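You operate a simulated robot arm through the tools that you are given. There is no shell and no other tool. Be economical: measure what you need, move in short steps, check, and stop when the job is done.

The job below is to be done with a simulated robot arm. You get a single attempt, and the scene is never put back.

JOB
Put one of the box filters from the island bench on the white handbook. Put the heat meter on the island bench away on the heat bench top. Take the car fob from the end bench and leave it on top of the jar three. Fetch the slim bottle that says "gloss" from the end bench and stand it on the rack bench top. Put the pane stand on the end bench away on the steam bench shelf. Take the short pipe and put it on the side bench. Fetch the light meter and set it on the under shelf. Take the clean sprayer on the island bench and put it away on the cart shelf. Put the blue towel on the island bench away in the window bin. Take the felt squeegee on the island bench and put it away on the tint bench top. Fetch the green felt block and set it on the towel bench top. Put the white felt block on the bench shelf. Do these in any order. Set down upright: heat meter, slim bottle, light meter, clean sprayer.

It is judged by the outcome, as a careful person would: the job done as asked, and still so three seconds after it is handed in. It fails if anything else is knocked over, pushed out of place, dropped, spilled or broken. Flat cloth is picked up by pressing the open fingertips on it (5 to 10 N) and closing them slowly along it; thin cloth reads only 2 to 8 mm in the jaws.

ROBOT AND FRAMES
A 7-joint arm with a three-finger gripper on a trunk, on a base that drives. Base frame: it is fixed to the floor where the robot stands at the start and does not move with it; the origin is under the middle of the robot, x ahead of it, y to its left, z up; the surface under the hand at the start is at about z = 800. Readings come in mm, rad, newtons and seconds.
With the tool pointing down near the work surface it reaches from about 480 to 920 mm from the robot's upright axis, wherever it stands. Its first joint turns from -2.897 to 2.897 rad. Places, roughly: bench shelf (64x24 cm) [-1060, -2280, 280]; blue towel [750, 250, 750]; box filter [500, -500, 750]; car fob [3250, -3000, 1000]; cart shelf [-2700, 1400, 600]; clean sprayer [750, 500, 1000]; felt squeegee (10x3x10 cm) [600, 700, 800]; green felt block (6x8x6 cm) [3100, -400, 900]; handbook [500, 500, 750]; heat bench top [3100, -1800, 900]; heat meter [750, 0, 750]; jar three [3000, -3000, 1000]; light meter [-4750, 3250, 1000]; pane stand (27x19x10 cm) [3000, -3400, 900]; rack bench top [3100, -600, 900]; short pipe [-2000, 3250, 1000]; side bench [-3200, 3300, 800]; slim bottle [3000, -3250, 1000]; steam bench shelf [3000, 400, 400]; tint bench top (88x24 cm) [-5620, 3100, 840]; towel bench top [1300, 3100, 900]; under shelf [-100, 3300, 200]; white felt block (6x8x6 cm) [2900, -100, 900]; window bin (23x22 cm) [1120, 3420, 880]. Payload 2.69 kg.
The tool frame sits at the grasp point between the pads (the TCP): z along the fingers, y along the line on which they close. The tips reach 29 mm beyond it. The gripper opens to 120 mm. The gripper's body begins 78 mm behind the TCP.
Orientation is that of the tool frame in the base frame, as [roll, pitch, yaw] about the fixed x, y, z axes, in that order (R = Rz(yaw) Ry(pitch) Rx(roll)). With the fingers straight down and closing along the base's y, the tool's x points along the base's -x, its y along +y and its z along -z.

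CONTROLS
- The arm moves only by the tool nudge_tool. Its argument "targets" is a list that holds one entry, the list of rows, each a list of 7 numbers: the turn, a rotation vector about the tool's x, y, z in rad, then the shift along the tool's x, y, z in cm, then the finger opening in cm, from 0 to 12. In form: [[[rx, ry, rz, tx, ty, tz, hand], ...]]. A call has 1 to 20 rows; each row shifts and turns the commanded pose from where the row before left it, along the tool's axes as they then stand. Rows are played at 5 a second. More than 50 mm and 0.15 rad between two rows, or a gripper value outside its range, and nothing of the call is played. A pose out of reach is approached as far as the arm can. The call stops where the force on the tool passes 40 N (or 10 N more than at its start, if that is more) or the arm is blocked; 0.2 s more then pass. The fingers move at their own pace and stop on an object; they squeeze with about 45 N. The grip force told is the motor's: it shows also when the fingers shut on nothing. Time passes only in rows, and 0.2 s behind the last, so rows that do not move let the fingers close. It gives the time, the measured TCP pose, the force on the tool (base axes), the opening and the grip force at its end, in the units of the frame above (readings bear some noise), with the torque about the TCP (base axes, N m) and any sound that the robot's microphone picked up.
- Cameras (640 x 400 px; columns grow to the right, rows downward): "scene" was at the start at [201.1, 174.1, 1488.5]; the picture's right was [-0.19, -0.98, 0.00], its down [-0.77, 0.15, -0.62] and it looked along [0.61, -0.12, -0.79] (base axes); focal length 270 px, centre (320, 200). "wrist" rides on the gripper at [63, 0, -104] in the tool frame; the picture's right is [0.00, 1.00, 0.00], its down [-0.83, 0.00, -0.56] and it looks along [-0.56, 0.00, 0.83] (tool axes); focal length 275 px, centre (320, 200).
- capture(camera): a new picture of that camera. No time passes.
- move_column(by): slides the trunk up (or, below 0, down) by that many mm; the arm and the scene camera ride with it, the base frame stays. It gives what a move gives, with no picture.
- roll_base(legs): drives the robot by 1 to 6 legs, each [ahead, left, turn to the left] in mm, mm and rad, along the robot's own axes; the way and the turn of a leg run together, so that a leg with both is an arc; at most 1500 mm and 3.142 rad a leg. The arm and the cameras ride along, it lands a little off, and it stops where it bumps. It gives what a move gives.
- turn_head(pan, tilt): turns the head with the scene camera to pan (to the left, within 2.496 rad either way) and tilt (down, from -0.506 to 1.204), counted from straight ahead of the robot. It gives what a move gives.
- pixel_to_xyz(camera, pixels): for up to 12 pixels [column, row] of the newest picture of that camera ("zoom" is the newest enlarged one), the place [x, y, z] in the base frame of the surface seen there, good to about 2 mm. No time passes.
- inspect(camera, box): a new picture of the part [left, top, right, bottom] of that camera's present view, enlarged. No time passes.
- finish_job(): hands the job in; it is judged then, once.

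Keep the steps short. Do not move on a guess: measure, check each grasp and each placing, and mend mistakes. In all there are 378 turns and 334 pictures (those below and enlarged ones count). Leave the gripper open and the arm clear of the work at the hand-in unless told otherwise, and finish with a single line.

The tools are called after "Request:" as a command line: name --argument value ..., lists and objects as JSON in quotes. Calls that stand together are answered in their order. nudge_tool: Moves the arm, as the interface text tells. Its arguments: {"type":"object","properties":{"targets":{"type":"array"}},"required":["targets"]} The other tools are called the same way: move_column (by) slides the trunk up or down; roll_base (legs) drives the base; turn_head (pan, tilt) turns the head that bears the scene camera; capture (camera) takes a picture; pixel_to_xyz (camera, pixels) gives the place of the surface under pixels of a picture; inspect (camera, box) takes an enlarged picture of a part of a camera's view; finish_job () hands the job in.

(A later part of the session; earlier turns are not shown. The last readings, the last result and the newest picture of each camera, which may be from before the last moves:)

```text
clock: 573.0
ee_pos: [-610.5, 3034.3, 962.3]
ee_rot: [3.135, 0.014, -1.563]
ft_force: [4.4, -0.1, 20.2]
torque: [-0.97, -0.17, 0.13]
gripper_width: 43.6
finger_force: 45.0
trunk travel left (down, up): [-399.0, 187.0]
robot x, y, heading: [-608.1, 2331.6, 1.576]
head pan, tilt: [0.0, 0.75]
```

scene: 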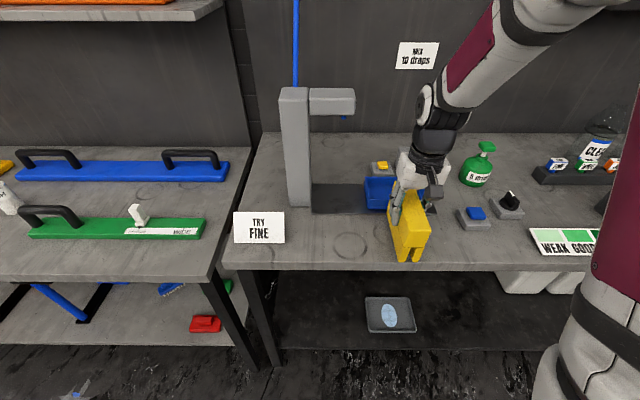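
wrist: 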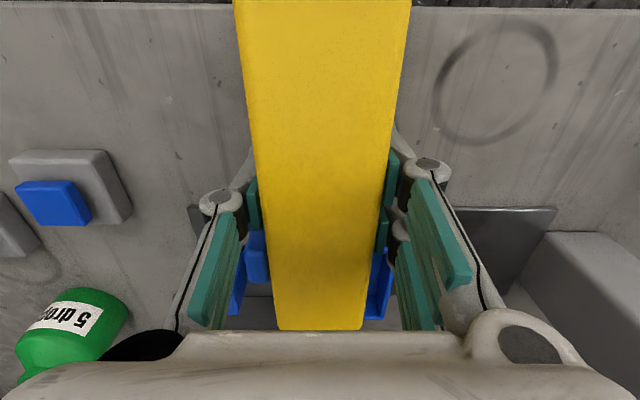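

Request:
nudge_tool --targets '[[[0, 0, 0, 0, 0, -0.1, 1], [0, 0, 0, 0, 0, 0, 5.5], [0, 0, 0, 0, 0, 0, 7], [0, 0, 0, 0, 0, -2, 7], [0, 0, 0, 0, 0, -4, 7], [0, 0, 0, 0, 0, -4, 7], [0, 0, 0, 0, 0, -4, 7], [0, 0, 0, 0, 0, 0, 7]]]'

Request:
capture --camera "wrist"

Request:
capture --camera "scene"

```text
clock: 574.8
ee_pos: [-610.0, 3031.4, 1101.8]
ee_rot: [3.135, 0.01, -1.565]
ft_force: [-1.0, 0.0, 0.7]
torque: [-0.04, 0.0, 0.02]
gripper_width: 69.8
finger_force: 0.0
trunk travel left (down, up): [-399.0, 187.0]
robot x, y, heading: [-605.4, 2331.9, 1.582]
head pan, tilt: [0.0, 0.75]
```

```text
107 pictures are left
```

wrist: 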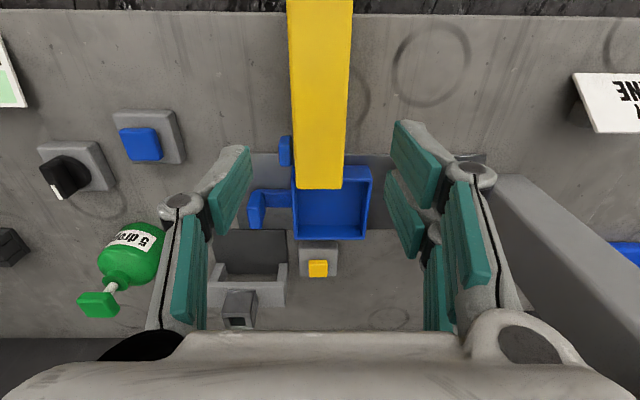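

```text
106 pictures are left
```

scene: 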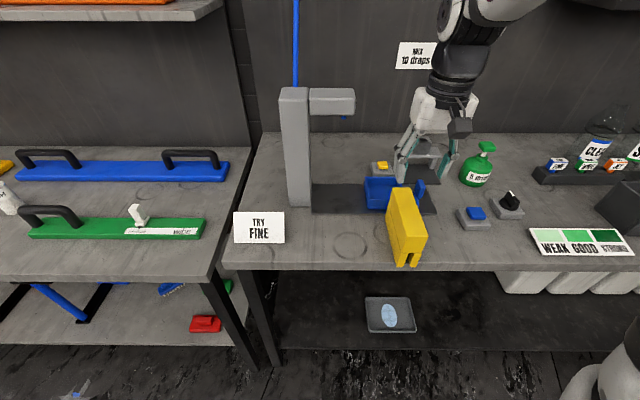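

The meter stands on the bench. I back up 45 mm and tilt the tool 45° forward.

Request:
roll_base --legs '[[-45, 0, 0]]'

Request:
nudge_tool --targets '[[[0, -0.131, 0, 0, 0, -1, 7], [0, -0.131, 0, 0, 0, 0, 7], [0, -0.131, 0, 0, 0, 0, 7], [0, -0.131, 0, 0, 0, 0, 7], [0, -0.131, 0, 0, 0, 0, 7], [0, -0.131, 0, 0, 0, 0, 7], [0, 0, 0, 0, 0, 0, 7]]]'

Request:
capture --camera "scene"

```text
clock: 575.7
ee_pos: [-608.8, 2987.3, 1102.6]
ee_rot: [3.135, 0.011, -1.564]
ft_force: [-0.4, 0.3, 0.1]
torque: [0.0, 0.0, -0.02]
gripper_width: 70.0
finger_force: 0.0
trunk travel left (down, up): [-399.0, 187.0]
robot x, y, heading: [-603.5, 2281.7, 1.58]
head pan, tilt: [0.0, 0.75]
```

```text
clock: 577.3
ee_pos: [-608.9, 2986.5, 1112.0]
ee_rot: [3.134, 0.796, -1.57]
ft_force: [-0.8, -0.1, -0.6]
torque: [-0.01, 0.01, -0.02]
gripper_width: 69.9
finger_force: 0.1
trunk travel left (down, up): [-399.0, 187.0]
robot x, y, heading: [-604.2, 2286.5, 1.574]
head pan, tilt: [0.0, 0.75]
```

```text
105 pictures are left
```

scene: 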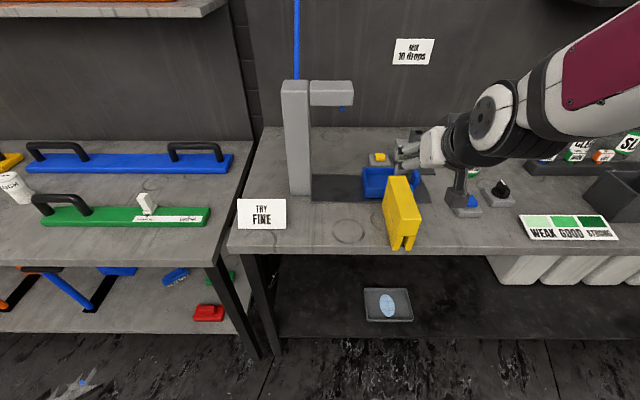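

Request:
nudge_tool --targets '[[[0, 0, 0, 3.7, 0, 1.93, 7], [0, 0, 0, 3.7, 0, 1.93, 7], [0, 0, 0, 0, 0, 2, 7], [0, 0, 0, 0, 0, 0, 7]]]'

Request:
capture --camera "wrist"

Request:
inspect --camera "scene" --box '[340, 100, 520, 260]'

```text
clock: 578.3
ee_pos: [-610.7, 3010.6, 1032.4]
ee_rot: [3.132, 0.798, -1.571]
ft_force: [-0.5, 0.6, 0.4]
torque: [-0.03, 0.03, 0.0]
gripper_width: 69.8
finger_force: 0.1
out of reach, approached as far as the arm can: row 1, 2
trunk travel left (down, up): [-399.0, 187.0]
robot x, y, heading: [-605.8, 2285.5, 1.576]
head pan, tilt: [0.0, 0.75]
```

```text
104 pictures are left
```

wrist: 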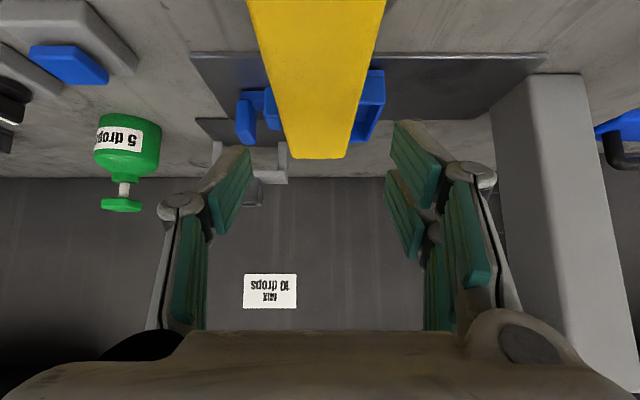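

```text
2.50 times, centred on (430, 180) of scene
```

zoom: 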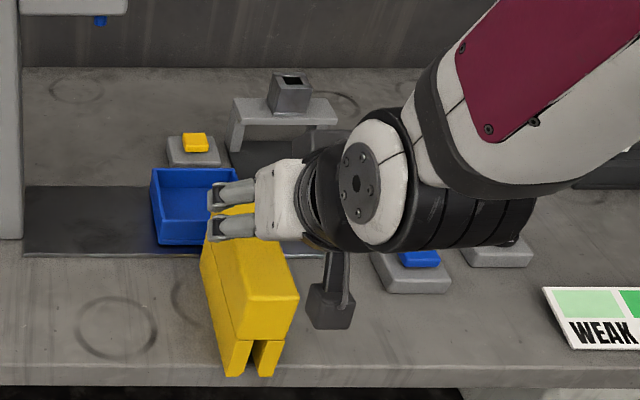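

At its inner limit again. I back the base up 90 mm for more radius.

Request:
nudge_tool --targets '[[[0, 0, 0, -3, 0, -3, 7], [0, 0, 0, -2, 0, -2, 7], [0, 0, 0, 0, 0, 0, 7]]]'

Request:
roll_base --legs '[[-100, 0, 0]]'

```text
clock: 579.1
ee_pos: [-610.2, 3010.3, 1102.6]
ee_rot: [3.134, 0.797, -1.571]
ft_force: [-0.2, 0.2, -0.6]
torque: [-0.01, 0.01, -0.02]
gripper_width: 69.9
finger_force: 0.2
trunk travel left (down, up): [-399.0, 187.0]
robot x, y, heading: [-604.3, 2287.0, 1.572]
head pan, tilt: [0.0, 0.75]
```

```text
clock: 580.3
ee_pos: [-608.7, 2912.7, 1103.3]
ee_rot: [3.132, 0.797, -1.572]
ft_force: [-0.6, 0.1, -0.4]
torque: [-0.02, 0.0, -0.03]
gripper_width: 70.3
finger_force: 0.1
trunk travel left (down, up): [-399.0, 187.0]
robot x, y, heading: [-605.5, 2188.0, 1.572]
head pan, tilt: [0.0, 0.75]
```

Request:
nudge_tool --targets '[[[0, 0, 0, 0.82, 0, 4.23, 7], [0, 0, 0, 0.82, 0, 4.23, 7], [0, 0, 0, 0, 0, 0, 7]]]'

Request:
capture --camera "wrist"

```text
clock: 581.1
ee_pos: [-608.7, 2962.7, 1032.6]
ee_rot: [3.13, 0.797, -1.573]
ft_force: [1.1, 0.4, 0.3]
torque: [-0.01, -0.03, 0.03]
gripper_width: 70.1
finger_force: 0.0
trunk travel left (down, up): [-399.0, 187.0]
robot x, y, heading: [-601.1, 2185.3, 1.575]
head pan, tilt: [0.0, 0.75]
```

```text
102 pictures are left
```

wrist: 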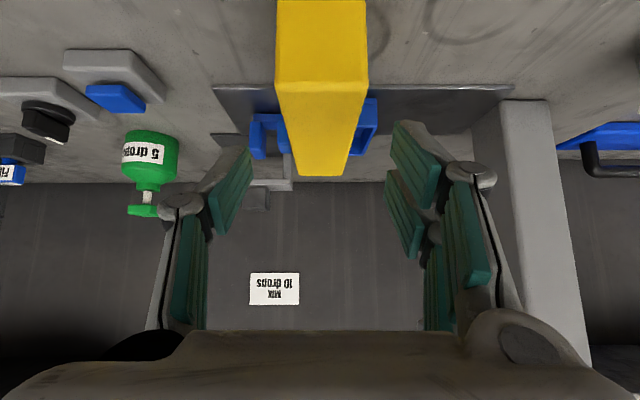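

In position. I advance 100 mm along the tool axis and grip.

Request:
nudge_tool --targets '[[[0, 0, 0, 0, 0, 3.5, 7], [0, 0, 0, 0, 0, 3.5, 7], [0, 0, 0, 0, 0, 3, 7], [0, 0, 0, 0, 0, 0, 7], [0, 0, 0, 0, 0, 0, 4], [0, 0, 0, 0, 0, 0, 1], [0, 0, 0, 0, 0, 0, 1]]]'

Request:
capture --camera "wrist"

Request:
inspect --camera "scene" --box '[340, 100, 520, 260]'

```text
clock: 582.7
ee_pos: [-609.2, 3032.9, 964.3]
ee_rot: [3.131, 0.797, -1.572]
ft_force: [-0.4, 0.4, 0.1]
torque: [0.2, -0.02, 0.02]
gripper_width: 43.2
finger_force: 45.0
trunk travel left (down, up): [-399.0, 187.0]
robot x, y, heading: [-606.5, 2186.8, 1.57]
head pan, tilt: [0.0, 0.75]
```

```text
101 pictures are left
```

wrist: 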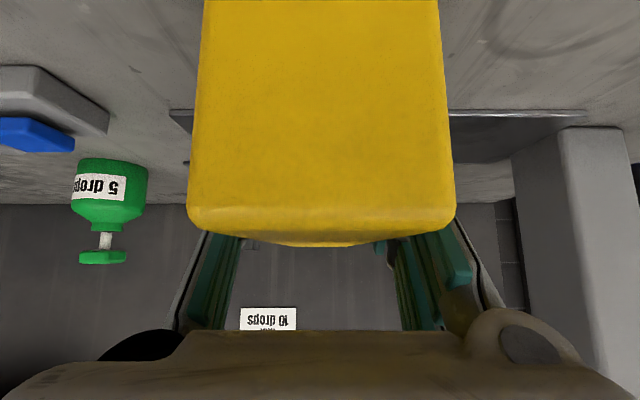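

```text
2.50 times, centred on (430, 180) of scene
```

zoom: 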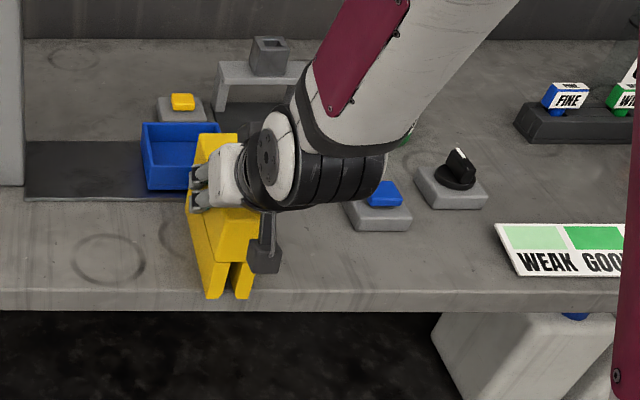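

Request:
nudge_tool --targets '[[[0, 0, 0, -0.71, 0, -0.7, 1], [0, 0, 0, -1.4, 0, -1.4, 1], [0, 0, 0, -1.79, 0, -1.75, 1], [0, 0, 0, -1.79, 0, -1.75, 1], [0, 0, 0, 0, 0, 0, 1]]]'

Request:
capture --camera "scene"

```text
clock: 583.9
ee_pos: [-611.4, 3031.7, 1043.0]
ee_rot: [3.132, 0.796, -1.574]
ft_force: [-0.2, 0.5, -2.4]
torque: [-0.01, -0.02, 0.0]
gripper_width: 43.5
finger_force: 44.7
trunk travel left (down, up): [-399.0, 187.0]
robot x, y, heading: [-602.6, 2184.9, 1.58]
head pan, tilt: [0.0, 0.75]
```

```text
99 pictures are left
```

scene: 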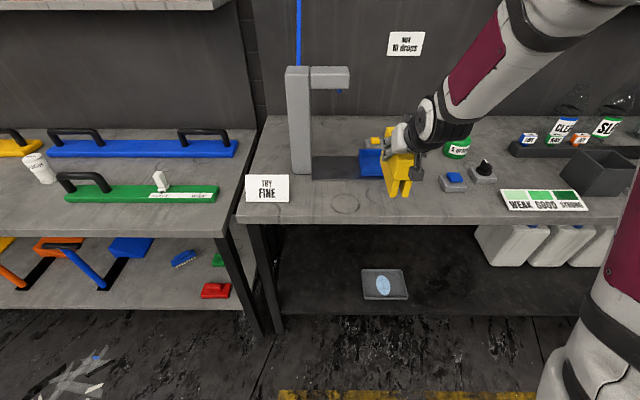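

I back up, move right to x about -180, and lower outside the bench.

Request:
roll_base --legs '[[-165, 0, -0.005], [0, -430, 0]]'

Request:
move_column --by -390

Request:
nudge_tool --targets '[[[0, 0, 0, 2.68, 0, 2.63, 1], [0, 0, 0, 2.68, 0, 2.63, 1], [0, 0, 0, 2.68, 0, 2.63, 1], [0, 0, 0, 2.68, 0, 2.63, 1], [0, 0, 0, 2.68, 0, 2.63, 1], [0, 0, 0, 2.68, 0, 2.63, 1], [0, 0, 0, 2.68, 0, 2.63, 1], [0, 0, 0, 2.68, 0, 2.63, 1], [0, 0, 0, 0, 0, 0, 1]]]'

Request:
turn_head --pan -0.1 --tilt 0.7

Request:
capture --camera "scene"

```text
clock: 587.5
ee_pos: [-170.8, 2867.3, 1042.8]
ee_rot: [3.132, 0.797, -1.584]
ft_force: [-0.2, -0.1, -2.6]
torque: [-0.01, 0.0, 0.02]
gripper_width: 43.5
finger_force: 44.8
trunk travel left (down, up): [-399.0, 187.0]
robot x, y, heading: [-172.2, 2026.4, 1.566]
head pan, tilt: [0.0, 0.75]
```

```text
clock: 591.3
ee_pos: [-169.6, 2867.3, 651.3]
ee_rot: [3.131, 0.798, -1.584]
ft_force: [0.9, -0.1, -2.8]
torque: [0.02, 0.0, 0.02]
gripper_width: 43.4
finger_force: 45.2
trunk travel left (down, up): [-9.0, 577.0]
robot x, y, heading: [-174.0, 2021.3, 1.569]
head pan, tilt: [0.0, 0.75]
```

```text
clock: 593.3
ee_pos: [-171.5, 2869.6, 350.0]
ee_rot: [3.132, 0.798, -1.582]
ft_force: [-0.4, 0.2, -2.7]
torque: [0.02, -0.05, -0.02]
gripper_width: 43.7
finger_force: 44.5
trunk travel left (down, up): [-9.0, 577.0]
robot x, y, heading: [-171.5, 2022.4, 1.567]
head pan, tilt: [0.0, 0.75]
```

```text
clock: 594.0
ee_pos: [-171.4, 2868.7, 349.6]
ee_rot: [3.132, 0.799, -1.582]
ft_force: [-0.1, -0.1, -2.4]
torque: [-0.04, -0.02, 0.03]
gripper_width: 43.5
finger_force: 44.9
trunk travel left (down, up): [-9.0, 577.0]
robot x, y, heading: [-173.8, 2022.6, 1.566]
head pan, tilt: [-0.099, 0.7]
```

```text
98 pictures are left
```

scene: 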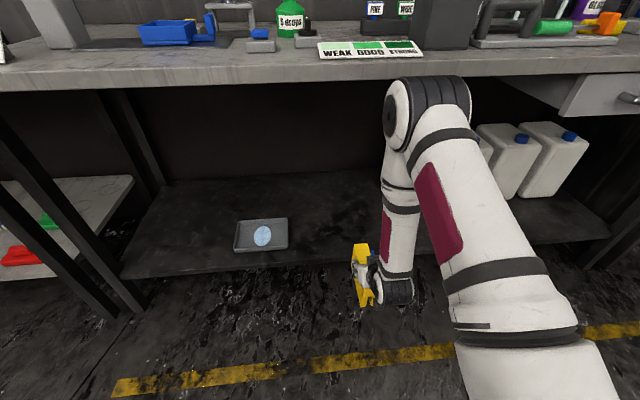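

Request:
pixel_to_xyz --camera "scene" --pixels '[[430, 90], [400, 110], [385, 190], [400, 290], [360, 265]]'

Request:
roll_base --legs '[[120, 0, 0]]'

Request:
capture --camera "scene"

```text
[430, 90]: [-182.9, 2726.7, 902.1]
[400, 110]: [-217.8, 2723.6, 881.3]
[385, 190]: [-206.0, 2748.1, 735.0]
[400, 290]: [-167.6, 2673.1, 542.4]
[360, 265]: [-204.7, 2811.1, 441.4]
```

```text
clock: 595.2
ee_pos: [-170.6, 2988.6, 350.0]
ee_rot: [3.133, 0.799, -1.583]
ft_force: [0.5, -0.8, -2.0]
torque: [0.03, -0.01, -0.02]
gripper_width: 43.6
finger_force: 44.1
trunk travel left (down, up): [-9.0, 577.0]
robot x, y, heading: [-169.5, 2141.8, 1.565]
head pan, tilt: [-0.099, 0.7]
```

```text
97 pictures are left
```

scene: 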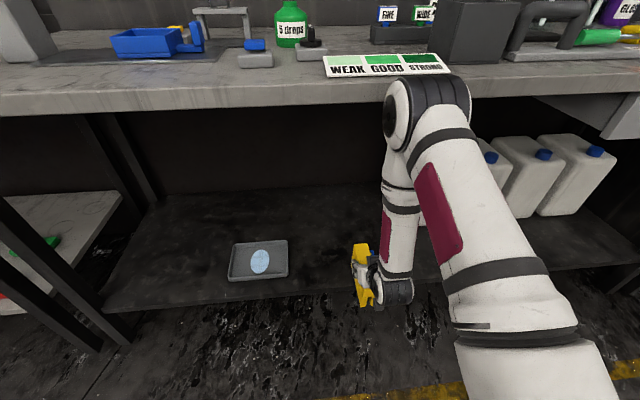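

The elbow would meet the slab if the base advanced further. I extend the arm instead, which pulls the elbow down.

Request:
nudge_tool --targets '[[[0, 0, 0, -1.2, 0, 1.25, 1], [0, 0, 0, -1.2, 0, 1.25, 1], [0, 0, 0, -1.2, 0, 1.25, 1], [0, 0, 0, -1.2, 0, 1.25, 1], [0, 0, 0, 0, 0, 0, 1]]]'

Request:
capture --camera "scene"

Request:
pixel_to_xyz --camera "scene" --pixels '[[430, 100], [400, 120], [440, 80], [395, 160], [390, 210]]'

```text
clock: 596.4
ee_pos: [-171.5, 3057.2, 351.4]
ee_rot: [3.13, 0.797, -1.583]
ft_force: [0.1, -0.7, -3.9]
torque: [0.02, 0.04, 0.02]
gripper_width: 43.5
finger_force: 45.1
trunk travel left (down, up): [-9.0, 577.0]
robot x, y, heading: [-171.3, 2144.1, 1.564]
head pan, tilt: [-0.099, 0.7]
```

```text
96 pictures are left
```

scene: 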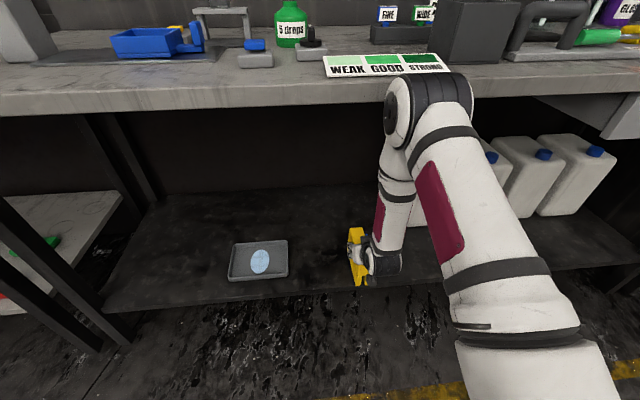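

```text
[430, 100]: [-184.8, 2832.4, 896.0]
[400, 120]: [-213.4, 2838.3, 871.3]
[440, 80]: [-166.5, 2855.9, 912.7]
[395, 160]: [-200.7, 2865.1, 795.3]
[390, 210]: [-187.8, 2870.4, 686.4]
```

Only about 30 mm more is needed. I extend slightly further.

Request:
nudge_tool --targets '[[[0, 0, 0, -1.0, 0, 1.02, 1], [0, 0, 0, -1.0, 0, 1.02, 1], [0, 0, 0, -0.8, 0, 0.8, 1], [0, 0, 0, 0, 0, 0, 1]]]'

```text
clock: 597.4
ee_pos: [-169.6, 3098.8, 351.1]
ee_rot: [3.131, 0.795, -1.583]
ft_force: [-0.4, -0.1, -2.4]
torque: [-0.02, 0.0, 0.01]
gripper_width: 43.6
finger_force: 45.0
trunk travel left (down, up): [-9.0, 577.0]
robot x, y, heading: [-175.6, 2139.6, 1.569]
head pan, tilt: [-0.099, 0.7]
```

Reached y 3099. I lower onto the shelf.

Request:
nudge_tool --targets '[[[0, 0, 0, 0.86, 0, 0.84, 1], [0, 0, 0, 0.86, 0, 0.84, 1], [0, 0, 0, 0.71, 0, 0.7, 1], [0, 0, 0, 0.21, 0, 0.21, 1], [0, 0, 0, 0, 0, 0, 1]]]'

```text
clock: 598.6
ee_pos: [-170.3, 3098.6, 312.0]
ee_rot: [3.132, 0.797, -1.584]
ft_force: [-0.5, 0.4, -2.1]
torque: [0.0, 0.0, -0.01]
gripper_width: 43.6
finger_force: 45.5
trunk travel left (down, up): [-9.0, 577.0]
robot x, y, heading: [-173.3, 2143.8, 1.569]
head pan, tilt: [-0.099, 0.7]
```

Request:
nudge_tool --targets '[[[0, 0, 0, 0.14, 0, 0.14, 1], [0, 0, 0, 0.14, 0, 0.14, 1], [0, 0, 0, 0, 0, 0, 1]]]'

```text
clock: 599.4
ee_pos: [-169.6, 3098.4, 308.6]
ee_rot: [3.13, 0.794, -1.583]
ft_force: [0.8, -0.3, -2.9]
torque: [0.0, -0.03, 0.02]
gripper_width: 43.2
finger_force: 45.2
trunk travel left (down, up): [-9.0, 577.0]
robot x, y, heading: [-175.1, 2142.8, 1.566]
head pan, tilt: [-0.099, 0.7]
```

Request:
nudge_tool --targets '[[[0, 0, 0, 0.14, 0, 0.14, 1], [0, 0, 0, 0.07, 0, 0.07, 1], [0, 0, 0, 0, 0, 0, 1]]]'

```text
clock: 600.2
ee_pos: [-169.9, 3099.8, 308.6]
ee_rot: [3.132, 0.803, -1.585]
ft_force: [-1.8, -6.4, 22.9]
torque: [-0.4, -0.1, 0.15]
gripper_width: 43.5
finger_force: 45.1
trunk travel left (down, up): [-9.0, 577.0]
robot x, y, heading: [-172.0, 2143.8, 1.564]
head pan, tilt: [-0.099, 0.7]
```

Contact on the shelf. I release and withdraw along the tool axis.

Request:
nudge_tool --targets '[[[0, 0, 0, -0.07, 0, -0.07, 1], [0, 0, 0, 0, 0, 0, 5.5], [0, 0, 0, 0, 0, 0, 7], [0, 0, 0, 0, 0, 0, 7], [0, 0, 0, 0, 0, -2, 7], [0, 0, 0, 0, 0, -3, 7], [0, 0, 0, 0, 0, -3, 7], [0, 0, 0, 0, 0, -3, 7], [0, 0, 0, 0, 0, 0, 7]]]'

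Request:
roll_base --legs '[[-250, 0, 0]]'

Request:
capture --camera "scene"

```text
clock: 602.2
ee_pos: [-169.3, 3018.9, 382.5]
ee_rot: [3.134, 0.798, -1.584]
ft_force: [-0.7, 0.3, -0.4]
torque: [-0.02, 0.01, -0.03]
gripper_width: 70.0
finger_force: 0.1
trunk travel left (down, up): [-9.0, 577.0]
robot x, y, heading: [-172.4, 2143.4, 1.565]
head pan, tilt: [-0.099, 0.7]
```

```text
clock: 604.0
ee_pos: [-172.9, 2768.8, 382.5]
ee_rot: [3.132, 0.798, -1.582]
ft_force: [0.7, 0.5, -0.3]
torque: [0.01, -0.01, 0.0]
gripper_width: 69.9
finger_force: 0.0
trunk travel left (down, up): [-9.0, 577.0]
robot x, y, heading: [-175.3, 1892.6, 1.567]
head pan, tilt: [-0.099, 0.7]
```

```text
95 pictures are left
```

scene: 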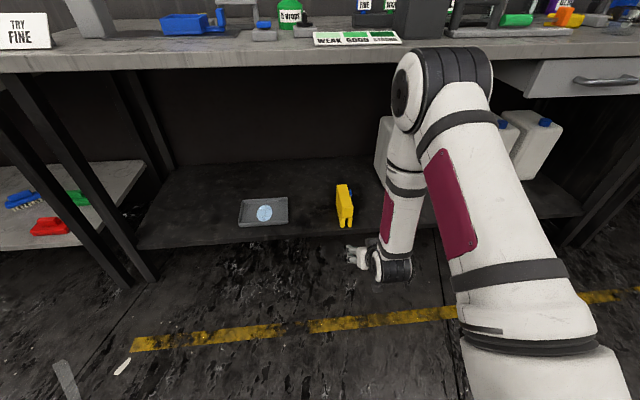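

Light meter is on the under shelf, upright. Now the felt squeegee: I raise, set the tool vertical, retract and drive to the island.

Request:
move_column --by 390

Request:
nudge_tool --targets '[[[0, 0, 0, -2.7, 0, -2.7, 7], [0, 0, 0, -2.7, 0, -2.7, 7], [0, 0, 0, -2.7, 0, -2.7, 7], [0, 0, 0, -2.7, 0, -2.7, 7], [0, 0, 0, -2.7, 0, -2.7, 7], [0, 0, 0, -2.7, 0, -2.7, 7], [0, 0, 0, -2.7, 0, -2.7, 7], [0, 0, 0, -2.7, 0, -2.7, 7], [0, 0.131, 0, 0, 0, 0, 7], [0, 0.131, 0, 0, 0, 0, 7], [0, 0.131, 0, 0, 0, 0, 7], [0, 0.131, 0, 0, 0, 0, 7], [0, 0.131, 0, 0, 0, 0, 7], [0, 0.14, 0, 0, 0, 0, 7], [0, 0, 0, 4.5, 0, 0, 7], [0, 0, 0, 4.5, 0, 0, 7], [0, 0, 0, 4.5, 0, 0, 7], [0, 0, 0, 4.5, 0, 0, 7], [0, 0, 0, 4.5, 0, 0, 7], [0, 0, 0, 4.5, 0, 0, 7]]]'

Request:
roll_base --legs '[[0, 0, -1.567], [95, 0, 0], [0, -1240, 0]]'

Request:
turn_head --pan 0.1 --tilt 0.9

Request:
capture --camera "scene"

```text
clock: 607.8
ee_pos: [-172.1, 2768.0, 772.5]
ee_rot: [3.133, 0.798, -1.581]
ft_force: [-0.2, -0.3, 0.3]
torque: [0.01, 0.02, 0.04]
gripper_width: 69.8
finger_force: 0.1
trunk travel left (down, up): [-399.0, 187.0]
robot x, y, heading: [-170.8, 1891.9, 1.567]
head pan, tilt: [-0.099, 0.7]
```

```text
clock: 612.0
ee_pos: [-169.0, 2495.2, 1079.4]
ee_rot: [3.135, 0.001, -1.576]
ft_force: [0.4, -0.2, -0.3]
torque: [-0.04, -0.02, 0.02]
gripper_width: 70.1
finger_force: 0.1
trunk travel left (down, up): [-399.0, 187.0]
robot x, y, heading: [-176.3, 1892.2, 1.562]
head pan, tilt: [-0.099, 0.7]
```

```text
clock: 622.8
ee_pos: [482.7, 629.8, 1078.6]
ee_rot: [3.133, 0.002, 3.11]
ft_force: [0.7, -0.1, 0.2]
torque: [0.02, 0.0, -0.02]
gripper_width: 69.8
finger_force: 0.1
trunk travel left (down, up): [-399.0, 187.0]
robot x, y, heading: [-122.7, 652.4, -0.035]
head pan, tilt: [-0.099, 0.7]
```

```text
clock: 623.6
ee_pos: [482.3, 632.9, 1079.4]
ee_rot: [3.136, 0.003, 3.11]
ft_force: [0.1, -0.2, -0.6]
torque: [0.04, -0.01, -0.02]
gripper_width: 70.1
finger_force: 0.1
trunk travel left (down, up): [-399.0, 187.0]
robot x, y, heading: [-121.1, 653.9, -0.028]
head pan, tilt: [0.099, 0.901]
```

```text
94 pictures are left
```

scene: 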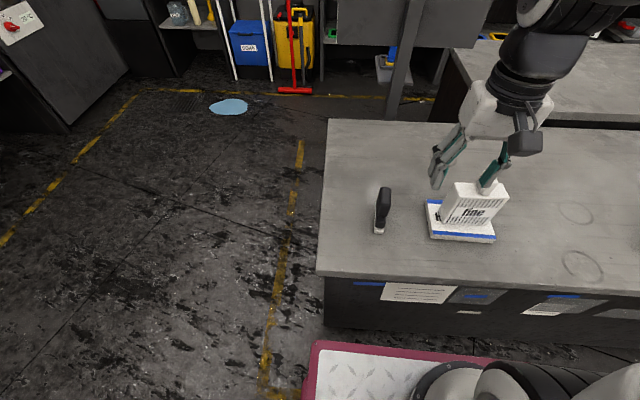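

Request:
nudge_tool --targets '[[[0, 0, 0, -1.2, 3.5, 2, 7], [0, 0, 0, -1.2, 3.5, 3, 7], [0, 0, 0, 0, 0, 3, 7], [0, 0, 0, 0, 0, 0, 7]]]'

Request:
inspect --camera "wrist" --box '[210, 50, 430, 230]'

Request:
pixel_to_xyz --camera "zoom" --pixels '[[320, 200], [280, 200], [360, 200], [320, 150], [320, 250], [320, 100], [320, 300], [300, 180], [340, 220]]'

```text
clock: 624.6
ee_pos: [511.5, 703.2, 1000.1]
ee_rot: [3.134, 0.003, 3.11]
ft_force: [0.0, 0.2, -0.3]
torque: [0.04, -0.03, -0.01]
gripper_width: 69.9
finger_force: 0.0
trunk travel left (down, up): [-399.0, 187.0]
robot x, y, heading: [-119.0, 655.9, -0.033]
head pan, tilt: [0.099, 0.901]
```

```text
2.22 times, centred on (320, 140) of wrist
```

zoom: 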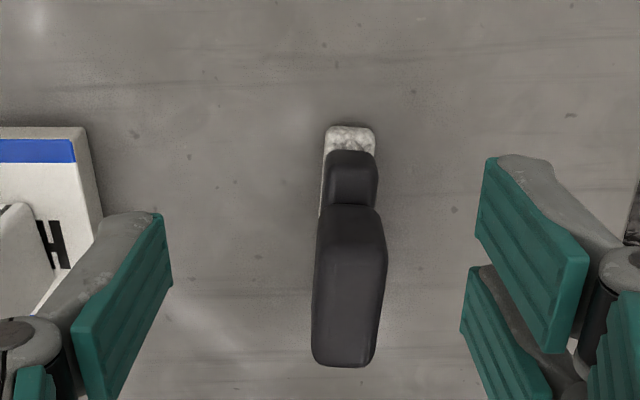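

```text
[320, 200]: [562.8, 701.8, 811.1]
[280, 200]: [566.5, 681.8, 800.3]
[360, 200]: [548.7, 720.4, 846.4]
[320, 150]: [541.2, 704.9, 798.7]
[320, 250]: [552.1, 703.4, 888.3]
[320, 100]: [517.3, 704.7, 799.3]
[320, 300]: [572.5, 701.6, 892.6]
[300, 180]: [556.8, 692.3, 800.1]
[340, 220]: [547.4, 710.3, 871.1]
```

The handle is centred at about (573, 711), top 893. I go down and grip.

Request:
nudge_tool --targets '[[[0, 0, 0, -3.1, 0.5, 0, 7], [0, 0, 0, -3.0, 0.5, 0, 7], [0, 0, 0, 0, 0, 4, 7], [0, 0, 0, 0, 0, 4, 7], [0, 0, 0, 0, 0, 3, 7], [0, 0, 0, 0, 0, 2.2, 7], [0, 0, 0, 0, 0, 0, 7], [0, 0, 0, 0, 0, 0, 3], [0, 0, 0, 0, 0, 0, 0], [0, 0, 0, 0, 0, 0, 0]]]'

Request:
capture --camera "wrist"

```text
clock: 626.8
ee_pos: [570.5, 709.4, 867.2]
ee_rot: [3.133, 0.003, 3.111]
ft_force: [-0.2, -0.6, -0.1]
torque: [-0.01, 0.01, 0.01]
gripper_width: 27.1
finger_force: 44.8
trunk travel left (down, up): [-399.0, 187.0]
robot x, y, heading: [-117.0, 647.6, -0.03]
head pan, tilt: [0.099, 0.901]
```

```text
92 pictures are left
```

wrist: 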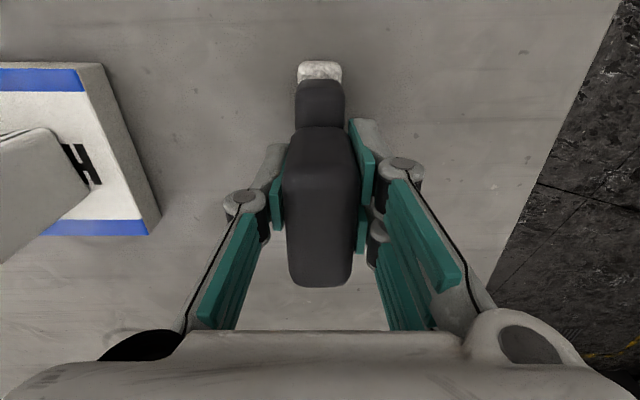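

Gripped. I lift and drive to the tint bench.

Request:
nudge_tool --targets '[[[0, 0, 0, 0, 0, -3, 0], [0, 0, 0, 0, 0, -4, 0], [0, 0, 0, 0, 0, -4, 0], [0, 0, 0, 0, 0, -4, 0], [0, 0, 0, 0, 0, -4, 0], [0, 0, 0, 0, 0, -4, 0], [0, 0, 0, 4, 0, 0, 0], [0, 0, 0, 4, 0, 0, 0], [0, 0, 0, 0, 0, 0, 0]]]'

Request:
roll_base --legs '[[0, 1500, 0.03], [0, 0, 1.571], [0, 1400, 0], [0, 1400, 0], [0, 1400, 0], [0, 1200, 0]]'

Request:
turn_head --pan 0.1 --tilt 0.6

Request:
capture --camera "scene"

```text
clock: 628.8
ee_pos: [489.4, 713.0, 1098.8]
ee_rot: [3.135, 0.002, 3.11]
ft_force: [-0.2, -0.4, -1.2]
torque: [0.04, 0.06, 0.04]
gripper_width: 27.0
finger_force: 44.5
trunk travel left (down, up): [-399.0, 187.0]
robot x, y, heading: [-120.8, 654.1, -0.033]
head pan, tilt: [0.099, 0.901]
```

```text
clock: 665.6
ee_pos: [-5597.7, 2843.3, 1099.1]
ee_rot: [3.134, 0.002, -1.609]
ft_force: [0.5, -0.4, -1.0]
torque: [-0.01, -0.03, 0.0]
gripper_width: 26.4
finger_force: 45.1
trunk travel left (down, up): [-399.0, 187.0]
robot x, y, heading: [-5539.7, 2231.3, 1.532]
head pan, tilt: [0.099, 0.901]
```

```text
clock: 666.4
ee_pos: [-5597.2, 2842.0, 1099.9]
ee_rot: [3.134, 0.001, -1.611]
ft_force: [-0.4, 0.4, -1.0]
torque: [-0.02, -0.01, -0.01]
gripper_width: 27.0
finger_force: 44.8
trunk travel left (down, up): [-399.0, 187.0]
robot x, y, heading: [-5540.4, 2229.0, 1.529]
head pan, tilt: [0.099, 0.6]
```

```text
91 pictures are left
```

scene: 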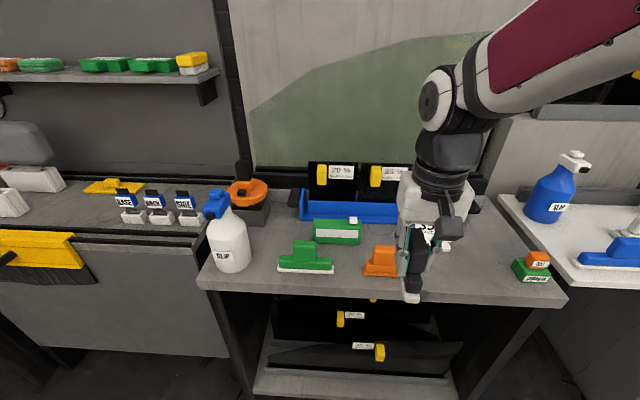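

Request:
pixel_to_xyz --camera "scene" --pixels '[[490, 260], [470, 275], [500, 235], [480, 215], [532, 265], [445, 245], [470, 295], [340, 265], [380, 262]]'

Request:
inspect --camera "scene" --box '[260, 180, 580, 320]'

```text
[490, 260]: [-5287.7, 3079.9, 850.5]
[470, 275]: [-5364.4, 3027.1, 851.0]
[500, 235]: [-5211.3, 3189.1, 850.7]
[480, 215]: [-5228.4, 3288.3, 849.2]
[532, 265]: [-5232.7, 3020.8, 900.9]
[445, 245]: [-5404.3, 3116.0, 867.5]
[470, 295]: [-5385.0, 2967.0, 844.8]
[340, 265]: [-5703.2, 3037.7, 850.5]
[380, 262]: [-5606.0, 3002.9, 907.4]
```

```text
2.00 times, centred on (420, 250) of scene
```

zoom: 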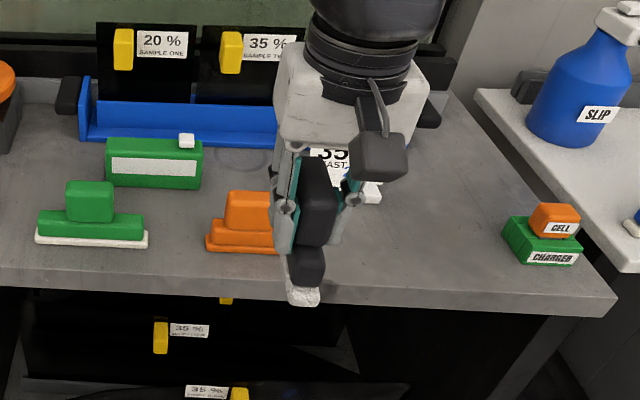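

The bench top is free at about (-5310, 3070). I shift the base right and forward, then place.

Request:
roll_base --legs '[[80, -235, 0.04]]'

Request:
nudge_tool --targets '[[[0, 0, 0, 0, 0, 0, 0]]]'

```text
clock: 668.2
ee_pos: [-5386.1, 2917.3, 1099.0]
ee_rot: [3.135, 0.002, -1.569]
ft_force: [-0.9, 0.3, -2.4]
torque: [-0.03, -0.01, 0.01]
gripper_width: 26.9
finger_force: 44.8
trunk travel left (down, up): [-399.0, 187.0]
robot x, y, heading: [-5307.6, 2308.3, 1.577]
head pan, tilt: [0.099, 0.6]
```

```text
clock: 668.6
ee_pos: [-5387.4, 2916.4, 1098.7]
ee_rot: [3.135, 0.002, -1.57]
ft_force: [0.3, 0.9, -1.5]
torque: [0.01, 0.0, -0.01]
gripper_width: 26.4
finger_force: 45.0
trunk travel left (down, up): [-399.0, 187.0]
robot x, y, heading: [-5303.1, 2308.2, 1.575]
head pan, tilt: [0.099, 0.6]
```

Request:
nudge_tool --targets '[[[0, 0, 0, -3.83, -1.93, 0, 0], [0, 0, 0, -3.83, -1.93, 0, 0], [0, 0, 0, -3.83, -1.93, 0, 0], [0, 0, 0, -3.83, -1.93, 0, 0], [0, 0, 0, 0, 0, 4, 0], [0, 0, 0, 0, 0, 4, 0], [0, 0, 0, 0, 0, 4, 0], [0, 0, 0, 0, 0, 4, 0], [0, 0, 0, 0, 0, 0, 0]]]'

Request:
capture --camera "scene"

Request:
capture --camera "wrist"

```text
clock: 670.6
ee_pos: [-5311.0, 3068.5, 937.7]
ee_rot: [3.135, 0.002, -1.568]
ft_force: [0.7, 0.5, -1.2]
torque: [0.02, -0.02, 0.0]
gripper_width: 26.8
finger_force: 45.1
trunk travel left (down, up): [-399.0, 187.0]
robot x, y, heading: [-5306.3, 2307.8, 1.574]
head pan, tilt: [0.099, 0.6]
```

```text
89 pictures are left
```

scene: 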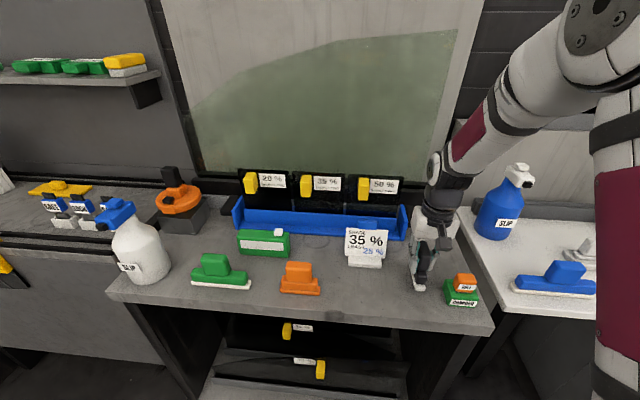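

```text
88 pictures are left
```

wrist: 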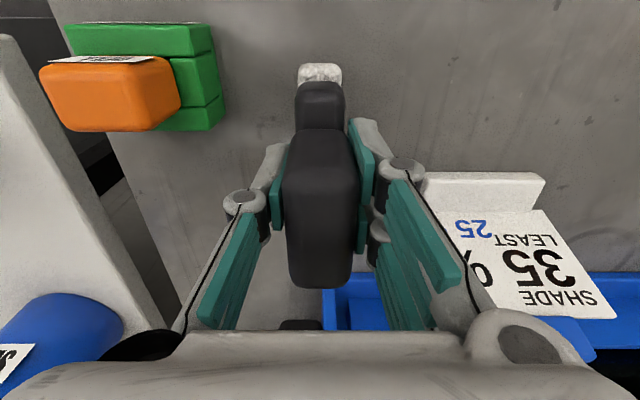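

Request:
nudge_tool --targets '[[[0, 0, 0, 0, -1.2, 0, 0], [0, 0, 0, 0, 0, 1, 0], [0, 0, 0, 0, 0, 0.5, 0], [0, 0, 0, 0, 0, 0.3, 0], [0, 0, 0, 0, 0, 0, 0]]]'

```text
clock: 671.8
ee_pos: [-5298.8, 3069.4, 919.7]
ee_rot: [3.133, 0.002, -1.569]
ft_force: [-0.1, -0.6, -2.0]
torque: [-0.02, -0.01, -0.01]
gripper_width: 26.9
finger_force: 44.8
trunk travel left (down, up): [-399.0, 187.0]
robot x, y, heading: [-5304.8, 2313.0, 1.575]
head pan, tilt: [0.099, 0.6]
```

Request:
nudge_tool --targets '[[[0, 0, 0, 0, 0, 0.2, 0], [0, 0, 0, 0, 0, 0.2, 0], [0, 0, 0, 0, 0, 0, 0]]]'

```text
clock: 672.6
ee_pos: [-5300.0, 3070.4, 916.8]
ee_rot: [3.134, 0.003, -1.57]
ft_force: [0.4, -1.6, 6.1]
torque: [0.21, 0.03, -0.03]
gripper_width: 26.7
finger_force: 45.3
trunk travel left (down, up): [-399.0, 187.0]
robot x, y, heading: [-5306.9, 2306.3, 1.573]
head pan, tilt: [0.099, 0.6]
```

Contact. I release and rise.

Request:
nudge_tool --targets '[[[0, 0, 0, 0, 0, 0, 3.3], [0, 0, 0, 0, 0, 0, 4], [0, 0, 0, 0, 0, 0, 4.5], [0, 0, 0, 0, 0, -2, 4.5], [0, 0, 0, 0, 0, -4, 4.5], [0, 0, 0, 0, 0, -4, 4.5], [0, 0, 0, 0, 0, -4, 4.5], [0, 0, 0, 4, 0, 0, 5], [0, 0, 0, 4, 0, 0, 5], [0, 0, 0, 4, 0, 0, 5], [0, 0, 0, 4, 0, 0, 5]]]'

Request:
inspect --camera "scene" --box '[320, 180, 520, 320]'

```text
clock: 675.0
ee_pos: [-5296.7, 2911.7, 1057.0]
ee_rot: [3.134, 0.003, -1.569]
ft_force: [-0.3, 0.2, -1.7]
torque: [-0.01, -0.01, 0.03]
gripper_width: 50.1
finger_force: 0.0
trunk travel left (down, up): [-399.0, 187.0]
robot x, y, heading: [-5300.9, 2306.8, 1.576]
head pan, tilt: [0.099, 0.6]
```

```text
2.86 times, centred on (420, 250) of scene
```

zoom: 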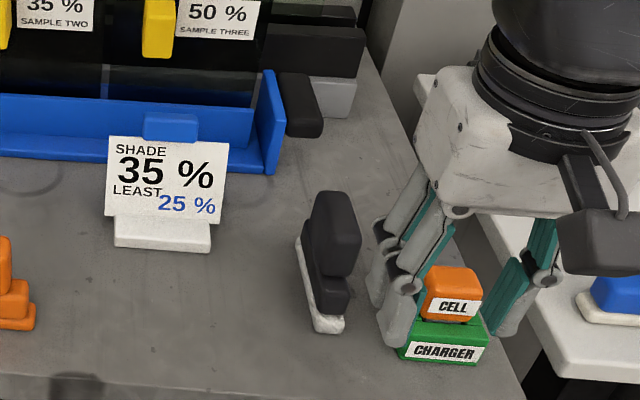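

The squeegee is placed. Last is the white felt block: I drive back to the rack/steam bench.

Request:
roll_base --legs '[[-90, 0, 0], [0, -1400, 0], [0, -1400, 0], [0, -1400, 0], [0, -1000, 0], [0, 0, -1.576]]'

Request:
roll_base --legs '[[0, 0, 0]]'

```text
clock: 704.6
ee_pos: [507.0, 2055.4, 1057.3]
ee_rot: [3.134, 0.002, 3.066]
ft_force: [0.4, 0.8, -0.1]
torque: [-0.01, -0.03, 0.01]
gripper_width: 49.5
finger_force: 0.0
trunk travel left (down, up): [-399.0, 187.0]
robot x, y, heading: [-89.1, 2111.1, -0.077]
head pan, tilt: [0.099, 0.6]
```

```text
clock: 705.3
ee_pos: [505.6, 2056.3, 1057.0]
ee_rot: [3.135, 0.004, 3.064]
ft_force: [-0.5, -0.1, 0.2]
torque: [0.01, 0.03, 0.01]
gripper_width: 50.3
finger_force: 0.0
trunk travel left (down, up): [-399.0, 187.0]
robot x, y, heading: [-94.5, 2108.6, -0.073]
head pan, tilt: [0.099, 0.6]
```

Request:
roll_base --legs '[[0, 0, 0.075], [0, -890, 0], [1020, 0, 0], [1020, 0, 0]]'

```text
clock: 720.1
ee_pos: [2521.6, 1201.5, 1057.2]
ee_rot: [3.135, 0.001, -3.139]
ft_force: [-0.2, -0.1, 0.4]
torque: [-0.04, -0.02, 0.04]
gripper_width: 50.1
finger_force: 0.1
trunk travel left (down, up): [-399.0, 187.0]
robot x, y, heading: [1922.2, 1210.3, -0.0]
head pan, tilt: [0.099, 0.6]
```

Request:
roll_base --legs '[[50, 0, 0], [0, -350, 0], [110, 0, 0], [0, -920, 0]]'

Request:
turn_head --pan 0.0 --tilt 0.7

Request:
capture --camera "scene"

```text
clock: 728.2
ee_pos: [2678.7, -85.2, 1057.6]
ee_rot: [3.132, 0.004, 3.14]
ft_force: [-0.4, -0.6, 0.5]
torque: [0.0, -0.03, 0.0]
gripper_width: 49.9
finger_force: 0.0
trunk travel left (down, up): [-399.0, 187.0]
robot x, y, heading: [2076.4, -75.2, -0.005]
head pan, tilt: [0.099, 0.6]
```

```text
clock: 728.9
ee_pos: [2678.7, -83.8, 1057.0]
ee_rot: [3.135, 0.003, 3.141]
ft_force: [0.9, -0.2, 0.5]
torque: [-0.01, 0.0, 0.0]
gripper_width: 50.2
finger_force: 0.0
trunk travel left (down, up): [-399.0, 187.0]
robot x, y, heading: [2075.4, -75.2, -0.001]
head pan, tilt: [0.0, 0.7]
```

```text
86 pictures are left
```

scene: 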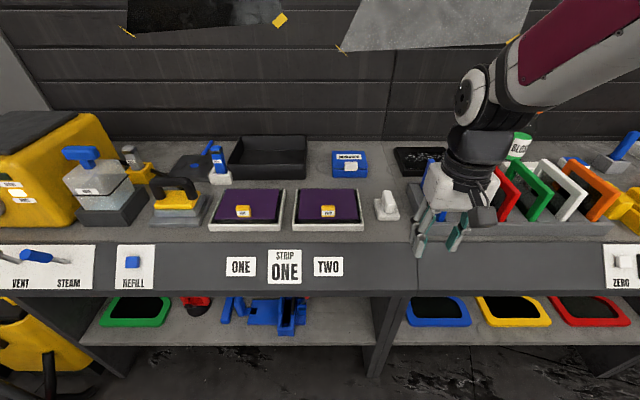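

Request:
nudge_tool --targets '[[[0, 0, 0, -4, 0.4, 0.5, 5], [0, 0, 0, -4, 0.4, 0.5, 5], [0, 0, 0, -4, 0.4, 0.5, 5], [0, 0, 0, -3, 0.4, 0.5, 5], [0, 0, 0, 0, 0, 0, 5]]]'

Request:
inspect --camera "wrist" --box '[230, 40, 410, 190]'

Request:
pixel_to_xyz --camera "zoom" --pixels '[[320, 150], [320, 200], [320, 250], [320, 300], [290, 200], [350, 200], [260, 200], [380, 200], [320, 100]]'

```text
clock: 730.1
ee_pos: [2829.5, -69.4, 1035.5]
ee_rot: [3.133, 0.003, 3.139]
ft_force: [0.2, -0.4, 0.2]
torque: [-0.03, -0.04, 0.01]
gripper_width: 49.9
finger_force: 0.2
trunk travel left (down, up): [-399.0, 187.0]
robot x, y, heading: [2077.6, -74.2, -0.002]
head pan, tilt: [0.0, 0.7]
```

```text
2.67 times, centred on (320, 115) of wrist
```

zoom: 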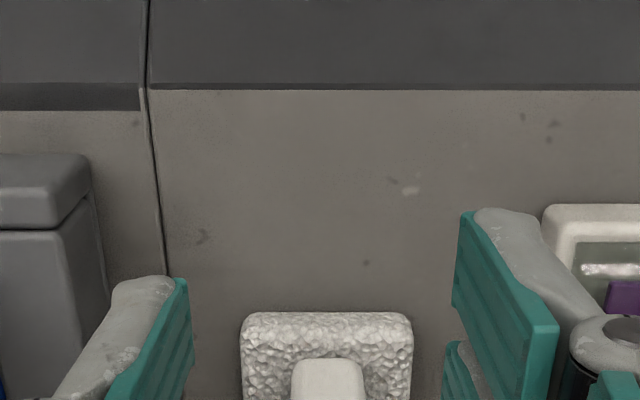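

```text
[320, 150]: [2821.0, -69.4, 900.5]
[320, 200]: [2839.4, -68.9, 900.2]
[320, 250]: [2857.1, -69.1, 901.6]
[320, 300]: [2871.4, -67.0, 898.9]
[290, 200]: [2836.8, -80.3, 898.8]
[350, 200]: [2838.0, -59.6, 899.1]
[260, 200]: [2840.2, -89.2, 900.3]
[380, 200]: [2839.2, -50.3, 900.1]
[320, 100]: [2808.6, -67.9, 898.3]
```

Request:
inspect --camera "wrist" --box '[240, 140, 400, 260]'

Request:
pixel_to_xyz --camera "zoom" --pixels '[[320, 150], [320, 200], [320, 100], [290, 150], [355, 150], [320, 250], [320, 230], [240, 80], [400, 80]]'

```text
3.33 times, centred on (320, 200) of wrist
```

zoom: 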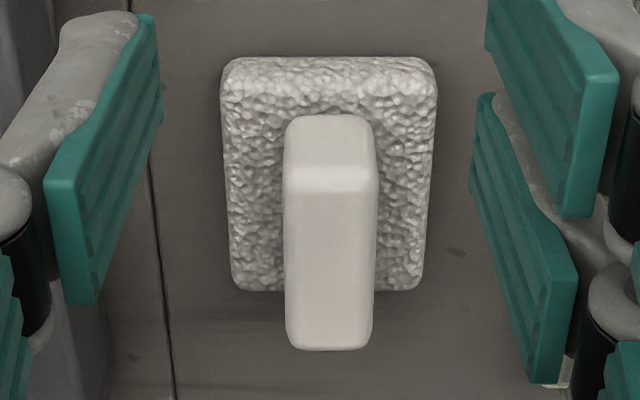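

```text
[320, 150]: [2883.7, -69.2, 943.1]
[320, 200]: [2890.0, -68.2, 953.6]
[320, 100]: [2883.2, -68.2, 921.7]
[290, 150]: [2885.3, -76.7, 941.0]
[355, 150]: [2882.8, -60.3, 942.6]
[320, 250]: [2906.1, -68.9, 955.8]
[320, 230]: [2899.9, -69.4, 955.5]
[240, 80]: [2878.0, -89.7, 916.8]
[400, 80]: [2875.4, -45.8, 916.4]
```

The handle is centred at (2908, -66), top 956. I back up 40 mm, tilt the tool 45° and go to pre-grasp.

Request:
roll_base --legs '[[-25, 0, 0]]'

Request:
nudge_tool --targets '[[[0, 0, 0, -1, 0.3, -3, 5], [0, -0.131, 0, 0, 0, 0, 5], [0, -0.131, 0, 0, 0, 0, 5], [0, -0.131, 0, 0, 0, 0, 5], [0, -0.131, 0, 0, 0, 0, 5], [0, -0.131, 0, 0, 0, 0, 5], [0, -0.131, 0, 0, 0, 0, 5], [0, 0, 0, 0, 0, 0, 5]]]'

```text
clock: 730.9
ee_pos: [2805.6, -68.0, 1036.4]
ee_rot: [3.133, 0.002, 3.138]
ft_force: [0.6, -0.4, -0.6]
torque: [0.02, -0.01, 0.02]
gripper_width: 50.1
finger_force: 0.0
trunk travel left (down, up): [-399.0, 187.0]
robot x, y, heading: [2052.7, -78.4, -0.002]
head pan, tilt: [0.0, 0.7]
```

```text
clock: 732.7
ee_pos: [2815.1, -66.7, 1065.4]
ee_rot: [3.131, 0.789, 3.133]
ft_force: [-0.2, -0.5, -0.6]
torque: [-0.03, 0.03, 0.01]
gripper_width: 49.9
finger_force: 0.1
trunk travel left (down, up): [-399.0, 187.0]
robot x, y, heading: [2049.1, -75.4, 0.001]
head pan, tilt: [0.0, 0.7]
```

Request:
nudge_tool --targets '[[[0, 0, 0, 0.97, 0, 3.14, 5], [0, 0, 0, 0.97, 0, 3.14, 5], [0, 0, 0, 0, 0, 3, 5], [0, 0, 0, 0, 0, 0, 5]]]'

Request:
capture --camera "wrist"

```text
clock: 733.7
ee_pos: [2865.3, -66.4, 985.8]
ee_rot: [3.131, 0.787, 3.132]
ft_force: [0.1, -0.4, -0.7]
torque: [0.06, -0.02, 0.01]
gripper_width: 50.0
finger_force: 0.1
trunk travel left (down, up): [-399.0, 187.0]
robot x, y, heading: [2049.7, -76.3, -0.002]
head pan, tilt: [0.0, 0.7]
```

```text
83 pictures are left
```

wrist: 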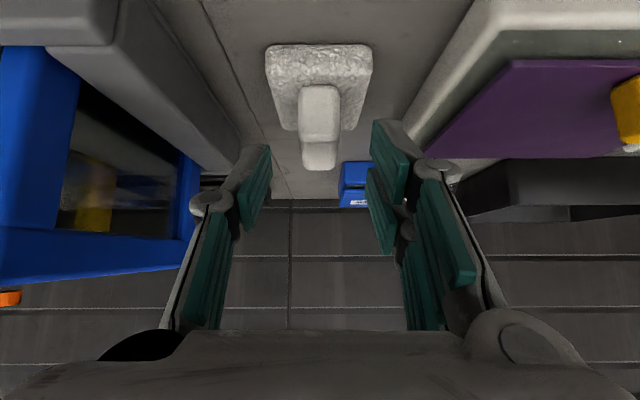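

Aligned. I advance 50 mm and grip.

Request:
nudge_tool --targets '[[[0, 0, 0, 0, 0, 2.5, 5], [0, 0, 0, 0, 0, 2.4, 5], [0, 0, 0, 0, 0, 0, 5], [0, 0, 0, 0, 0, 0, 2], [0, 0, 0, 0, 0, 0, 0], [0, 0, 0, 0, 0, 0, 0]]]'

Request:
capture --camera "wrist"

```text
clock: 735.1
ee_pos: [2902.3, -67.1, 955.0]
ee_rot: [3.133, 0.795, 3.132]
ft_force: [5.1, -5.8, 28.9]
torque: [-0.12, -0.47, 0.02]
gripper_width: 23.1
finger_force: 44.8
trunk travel left (down, up): [-399.0, 187.0]
robot x, y, heading: [2052.5, -77.3, -0.004]
head pan, tilt: [0.0, 0.7]
```

```text
82 pictures are left
```

wrist: 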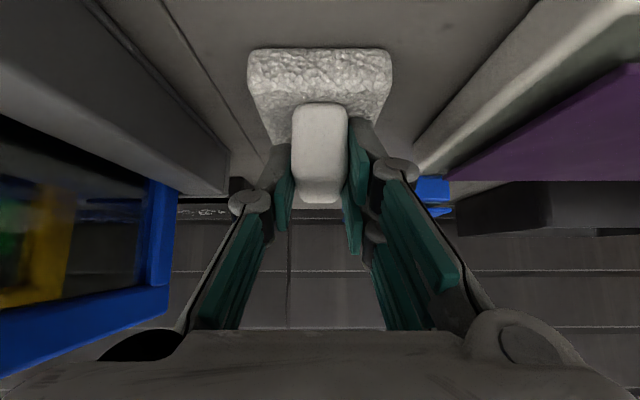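

Gripped at 23 mm. I lift it.

Request:
nudge_tool --targets '[[[0, 0, 0, -0.7, 0, -0.7, 0], [0, 0, 0, -2.1, 0, -2.1, 0], [0, 0, 0, -2.8, 0, -2.8, 0], [0, 0, 0, -2.8, 0, -2.8, 0], [0, 0, 0, 0, 0, 0, 0]]]'

Request:
capture --camera "wrist"

```text
clock: 736.3
ee_pos: [2901.3, -67.4, 1069.6]
ee_rot: [3.132, 0.788, 3.136]
ft_force: [0.0, -0.6, 0.4]
torque: [0.0, 0.05, -0.02]
gripper_width: 23.3
finger_force: 45.1
trunk travel left (down, up): [-399.0, 187.0]
robot x, y, heading: [2053.9, -75.5, -0.003]
head pan, tilt: [0.0, 0.7]
```

```text
81 pictures are left
```

wrist: 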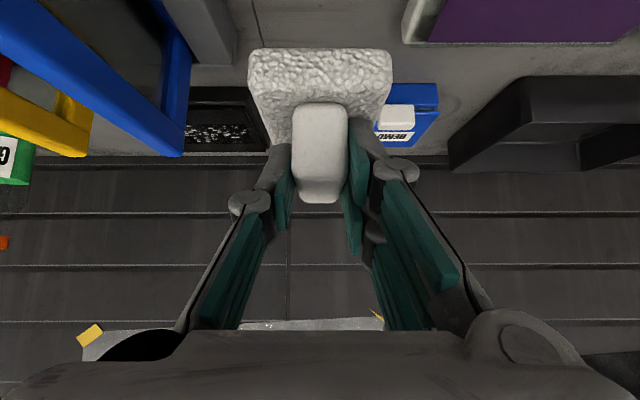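

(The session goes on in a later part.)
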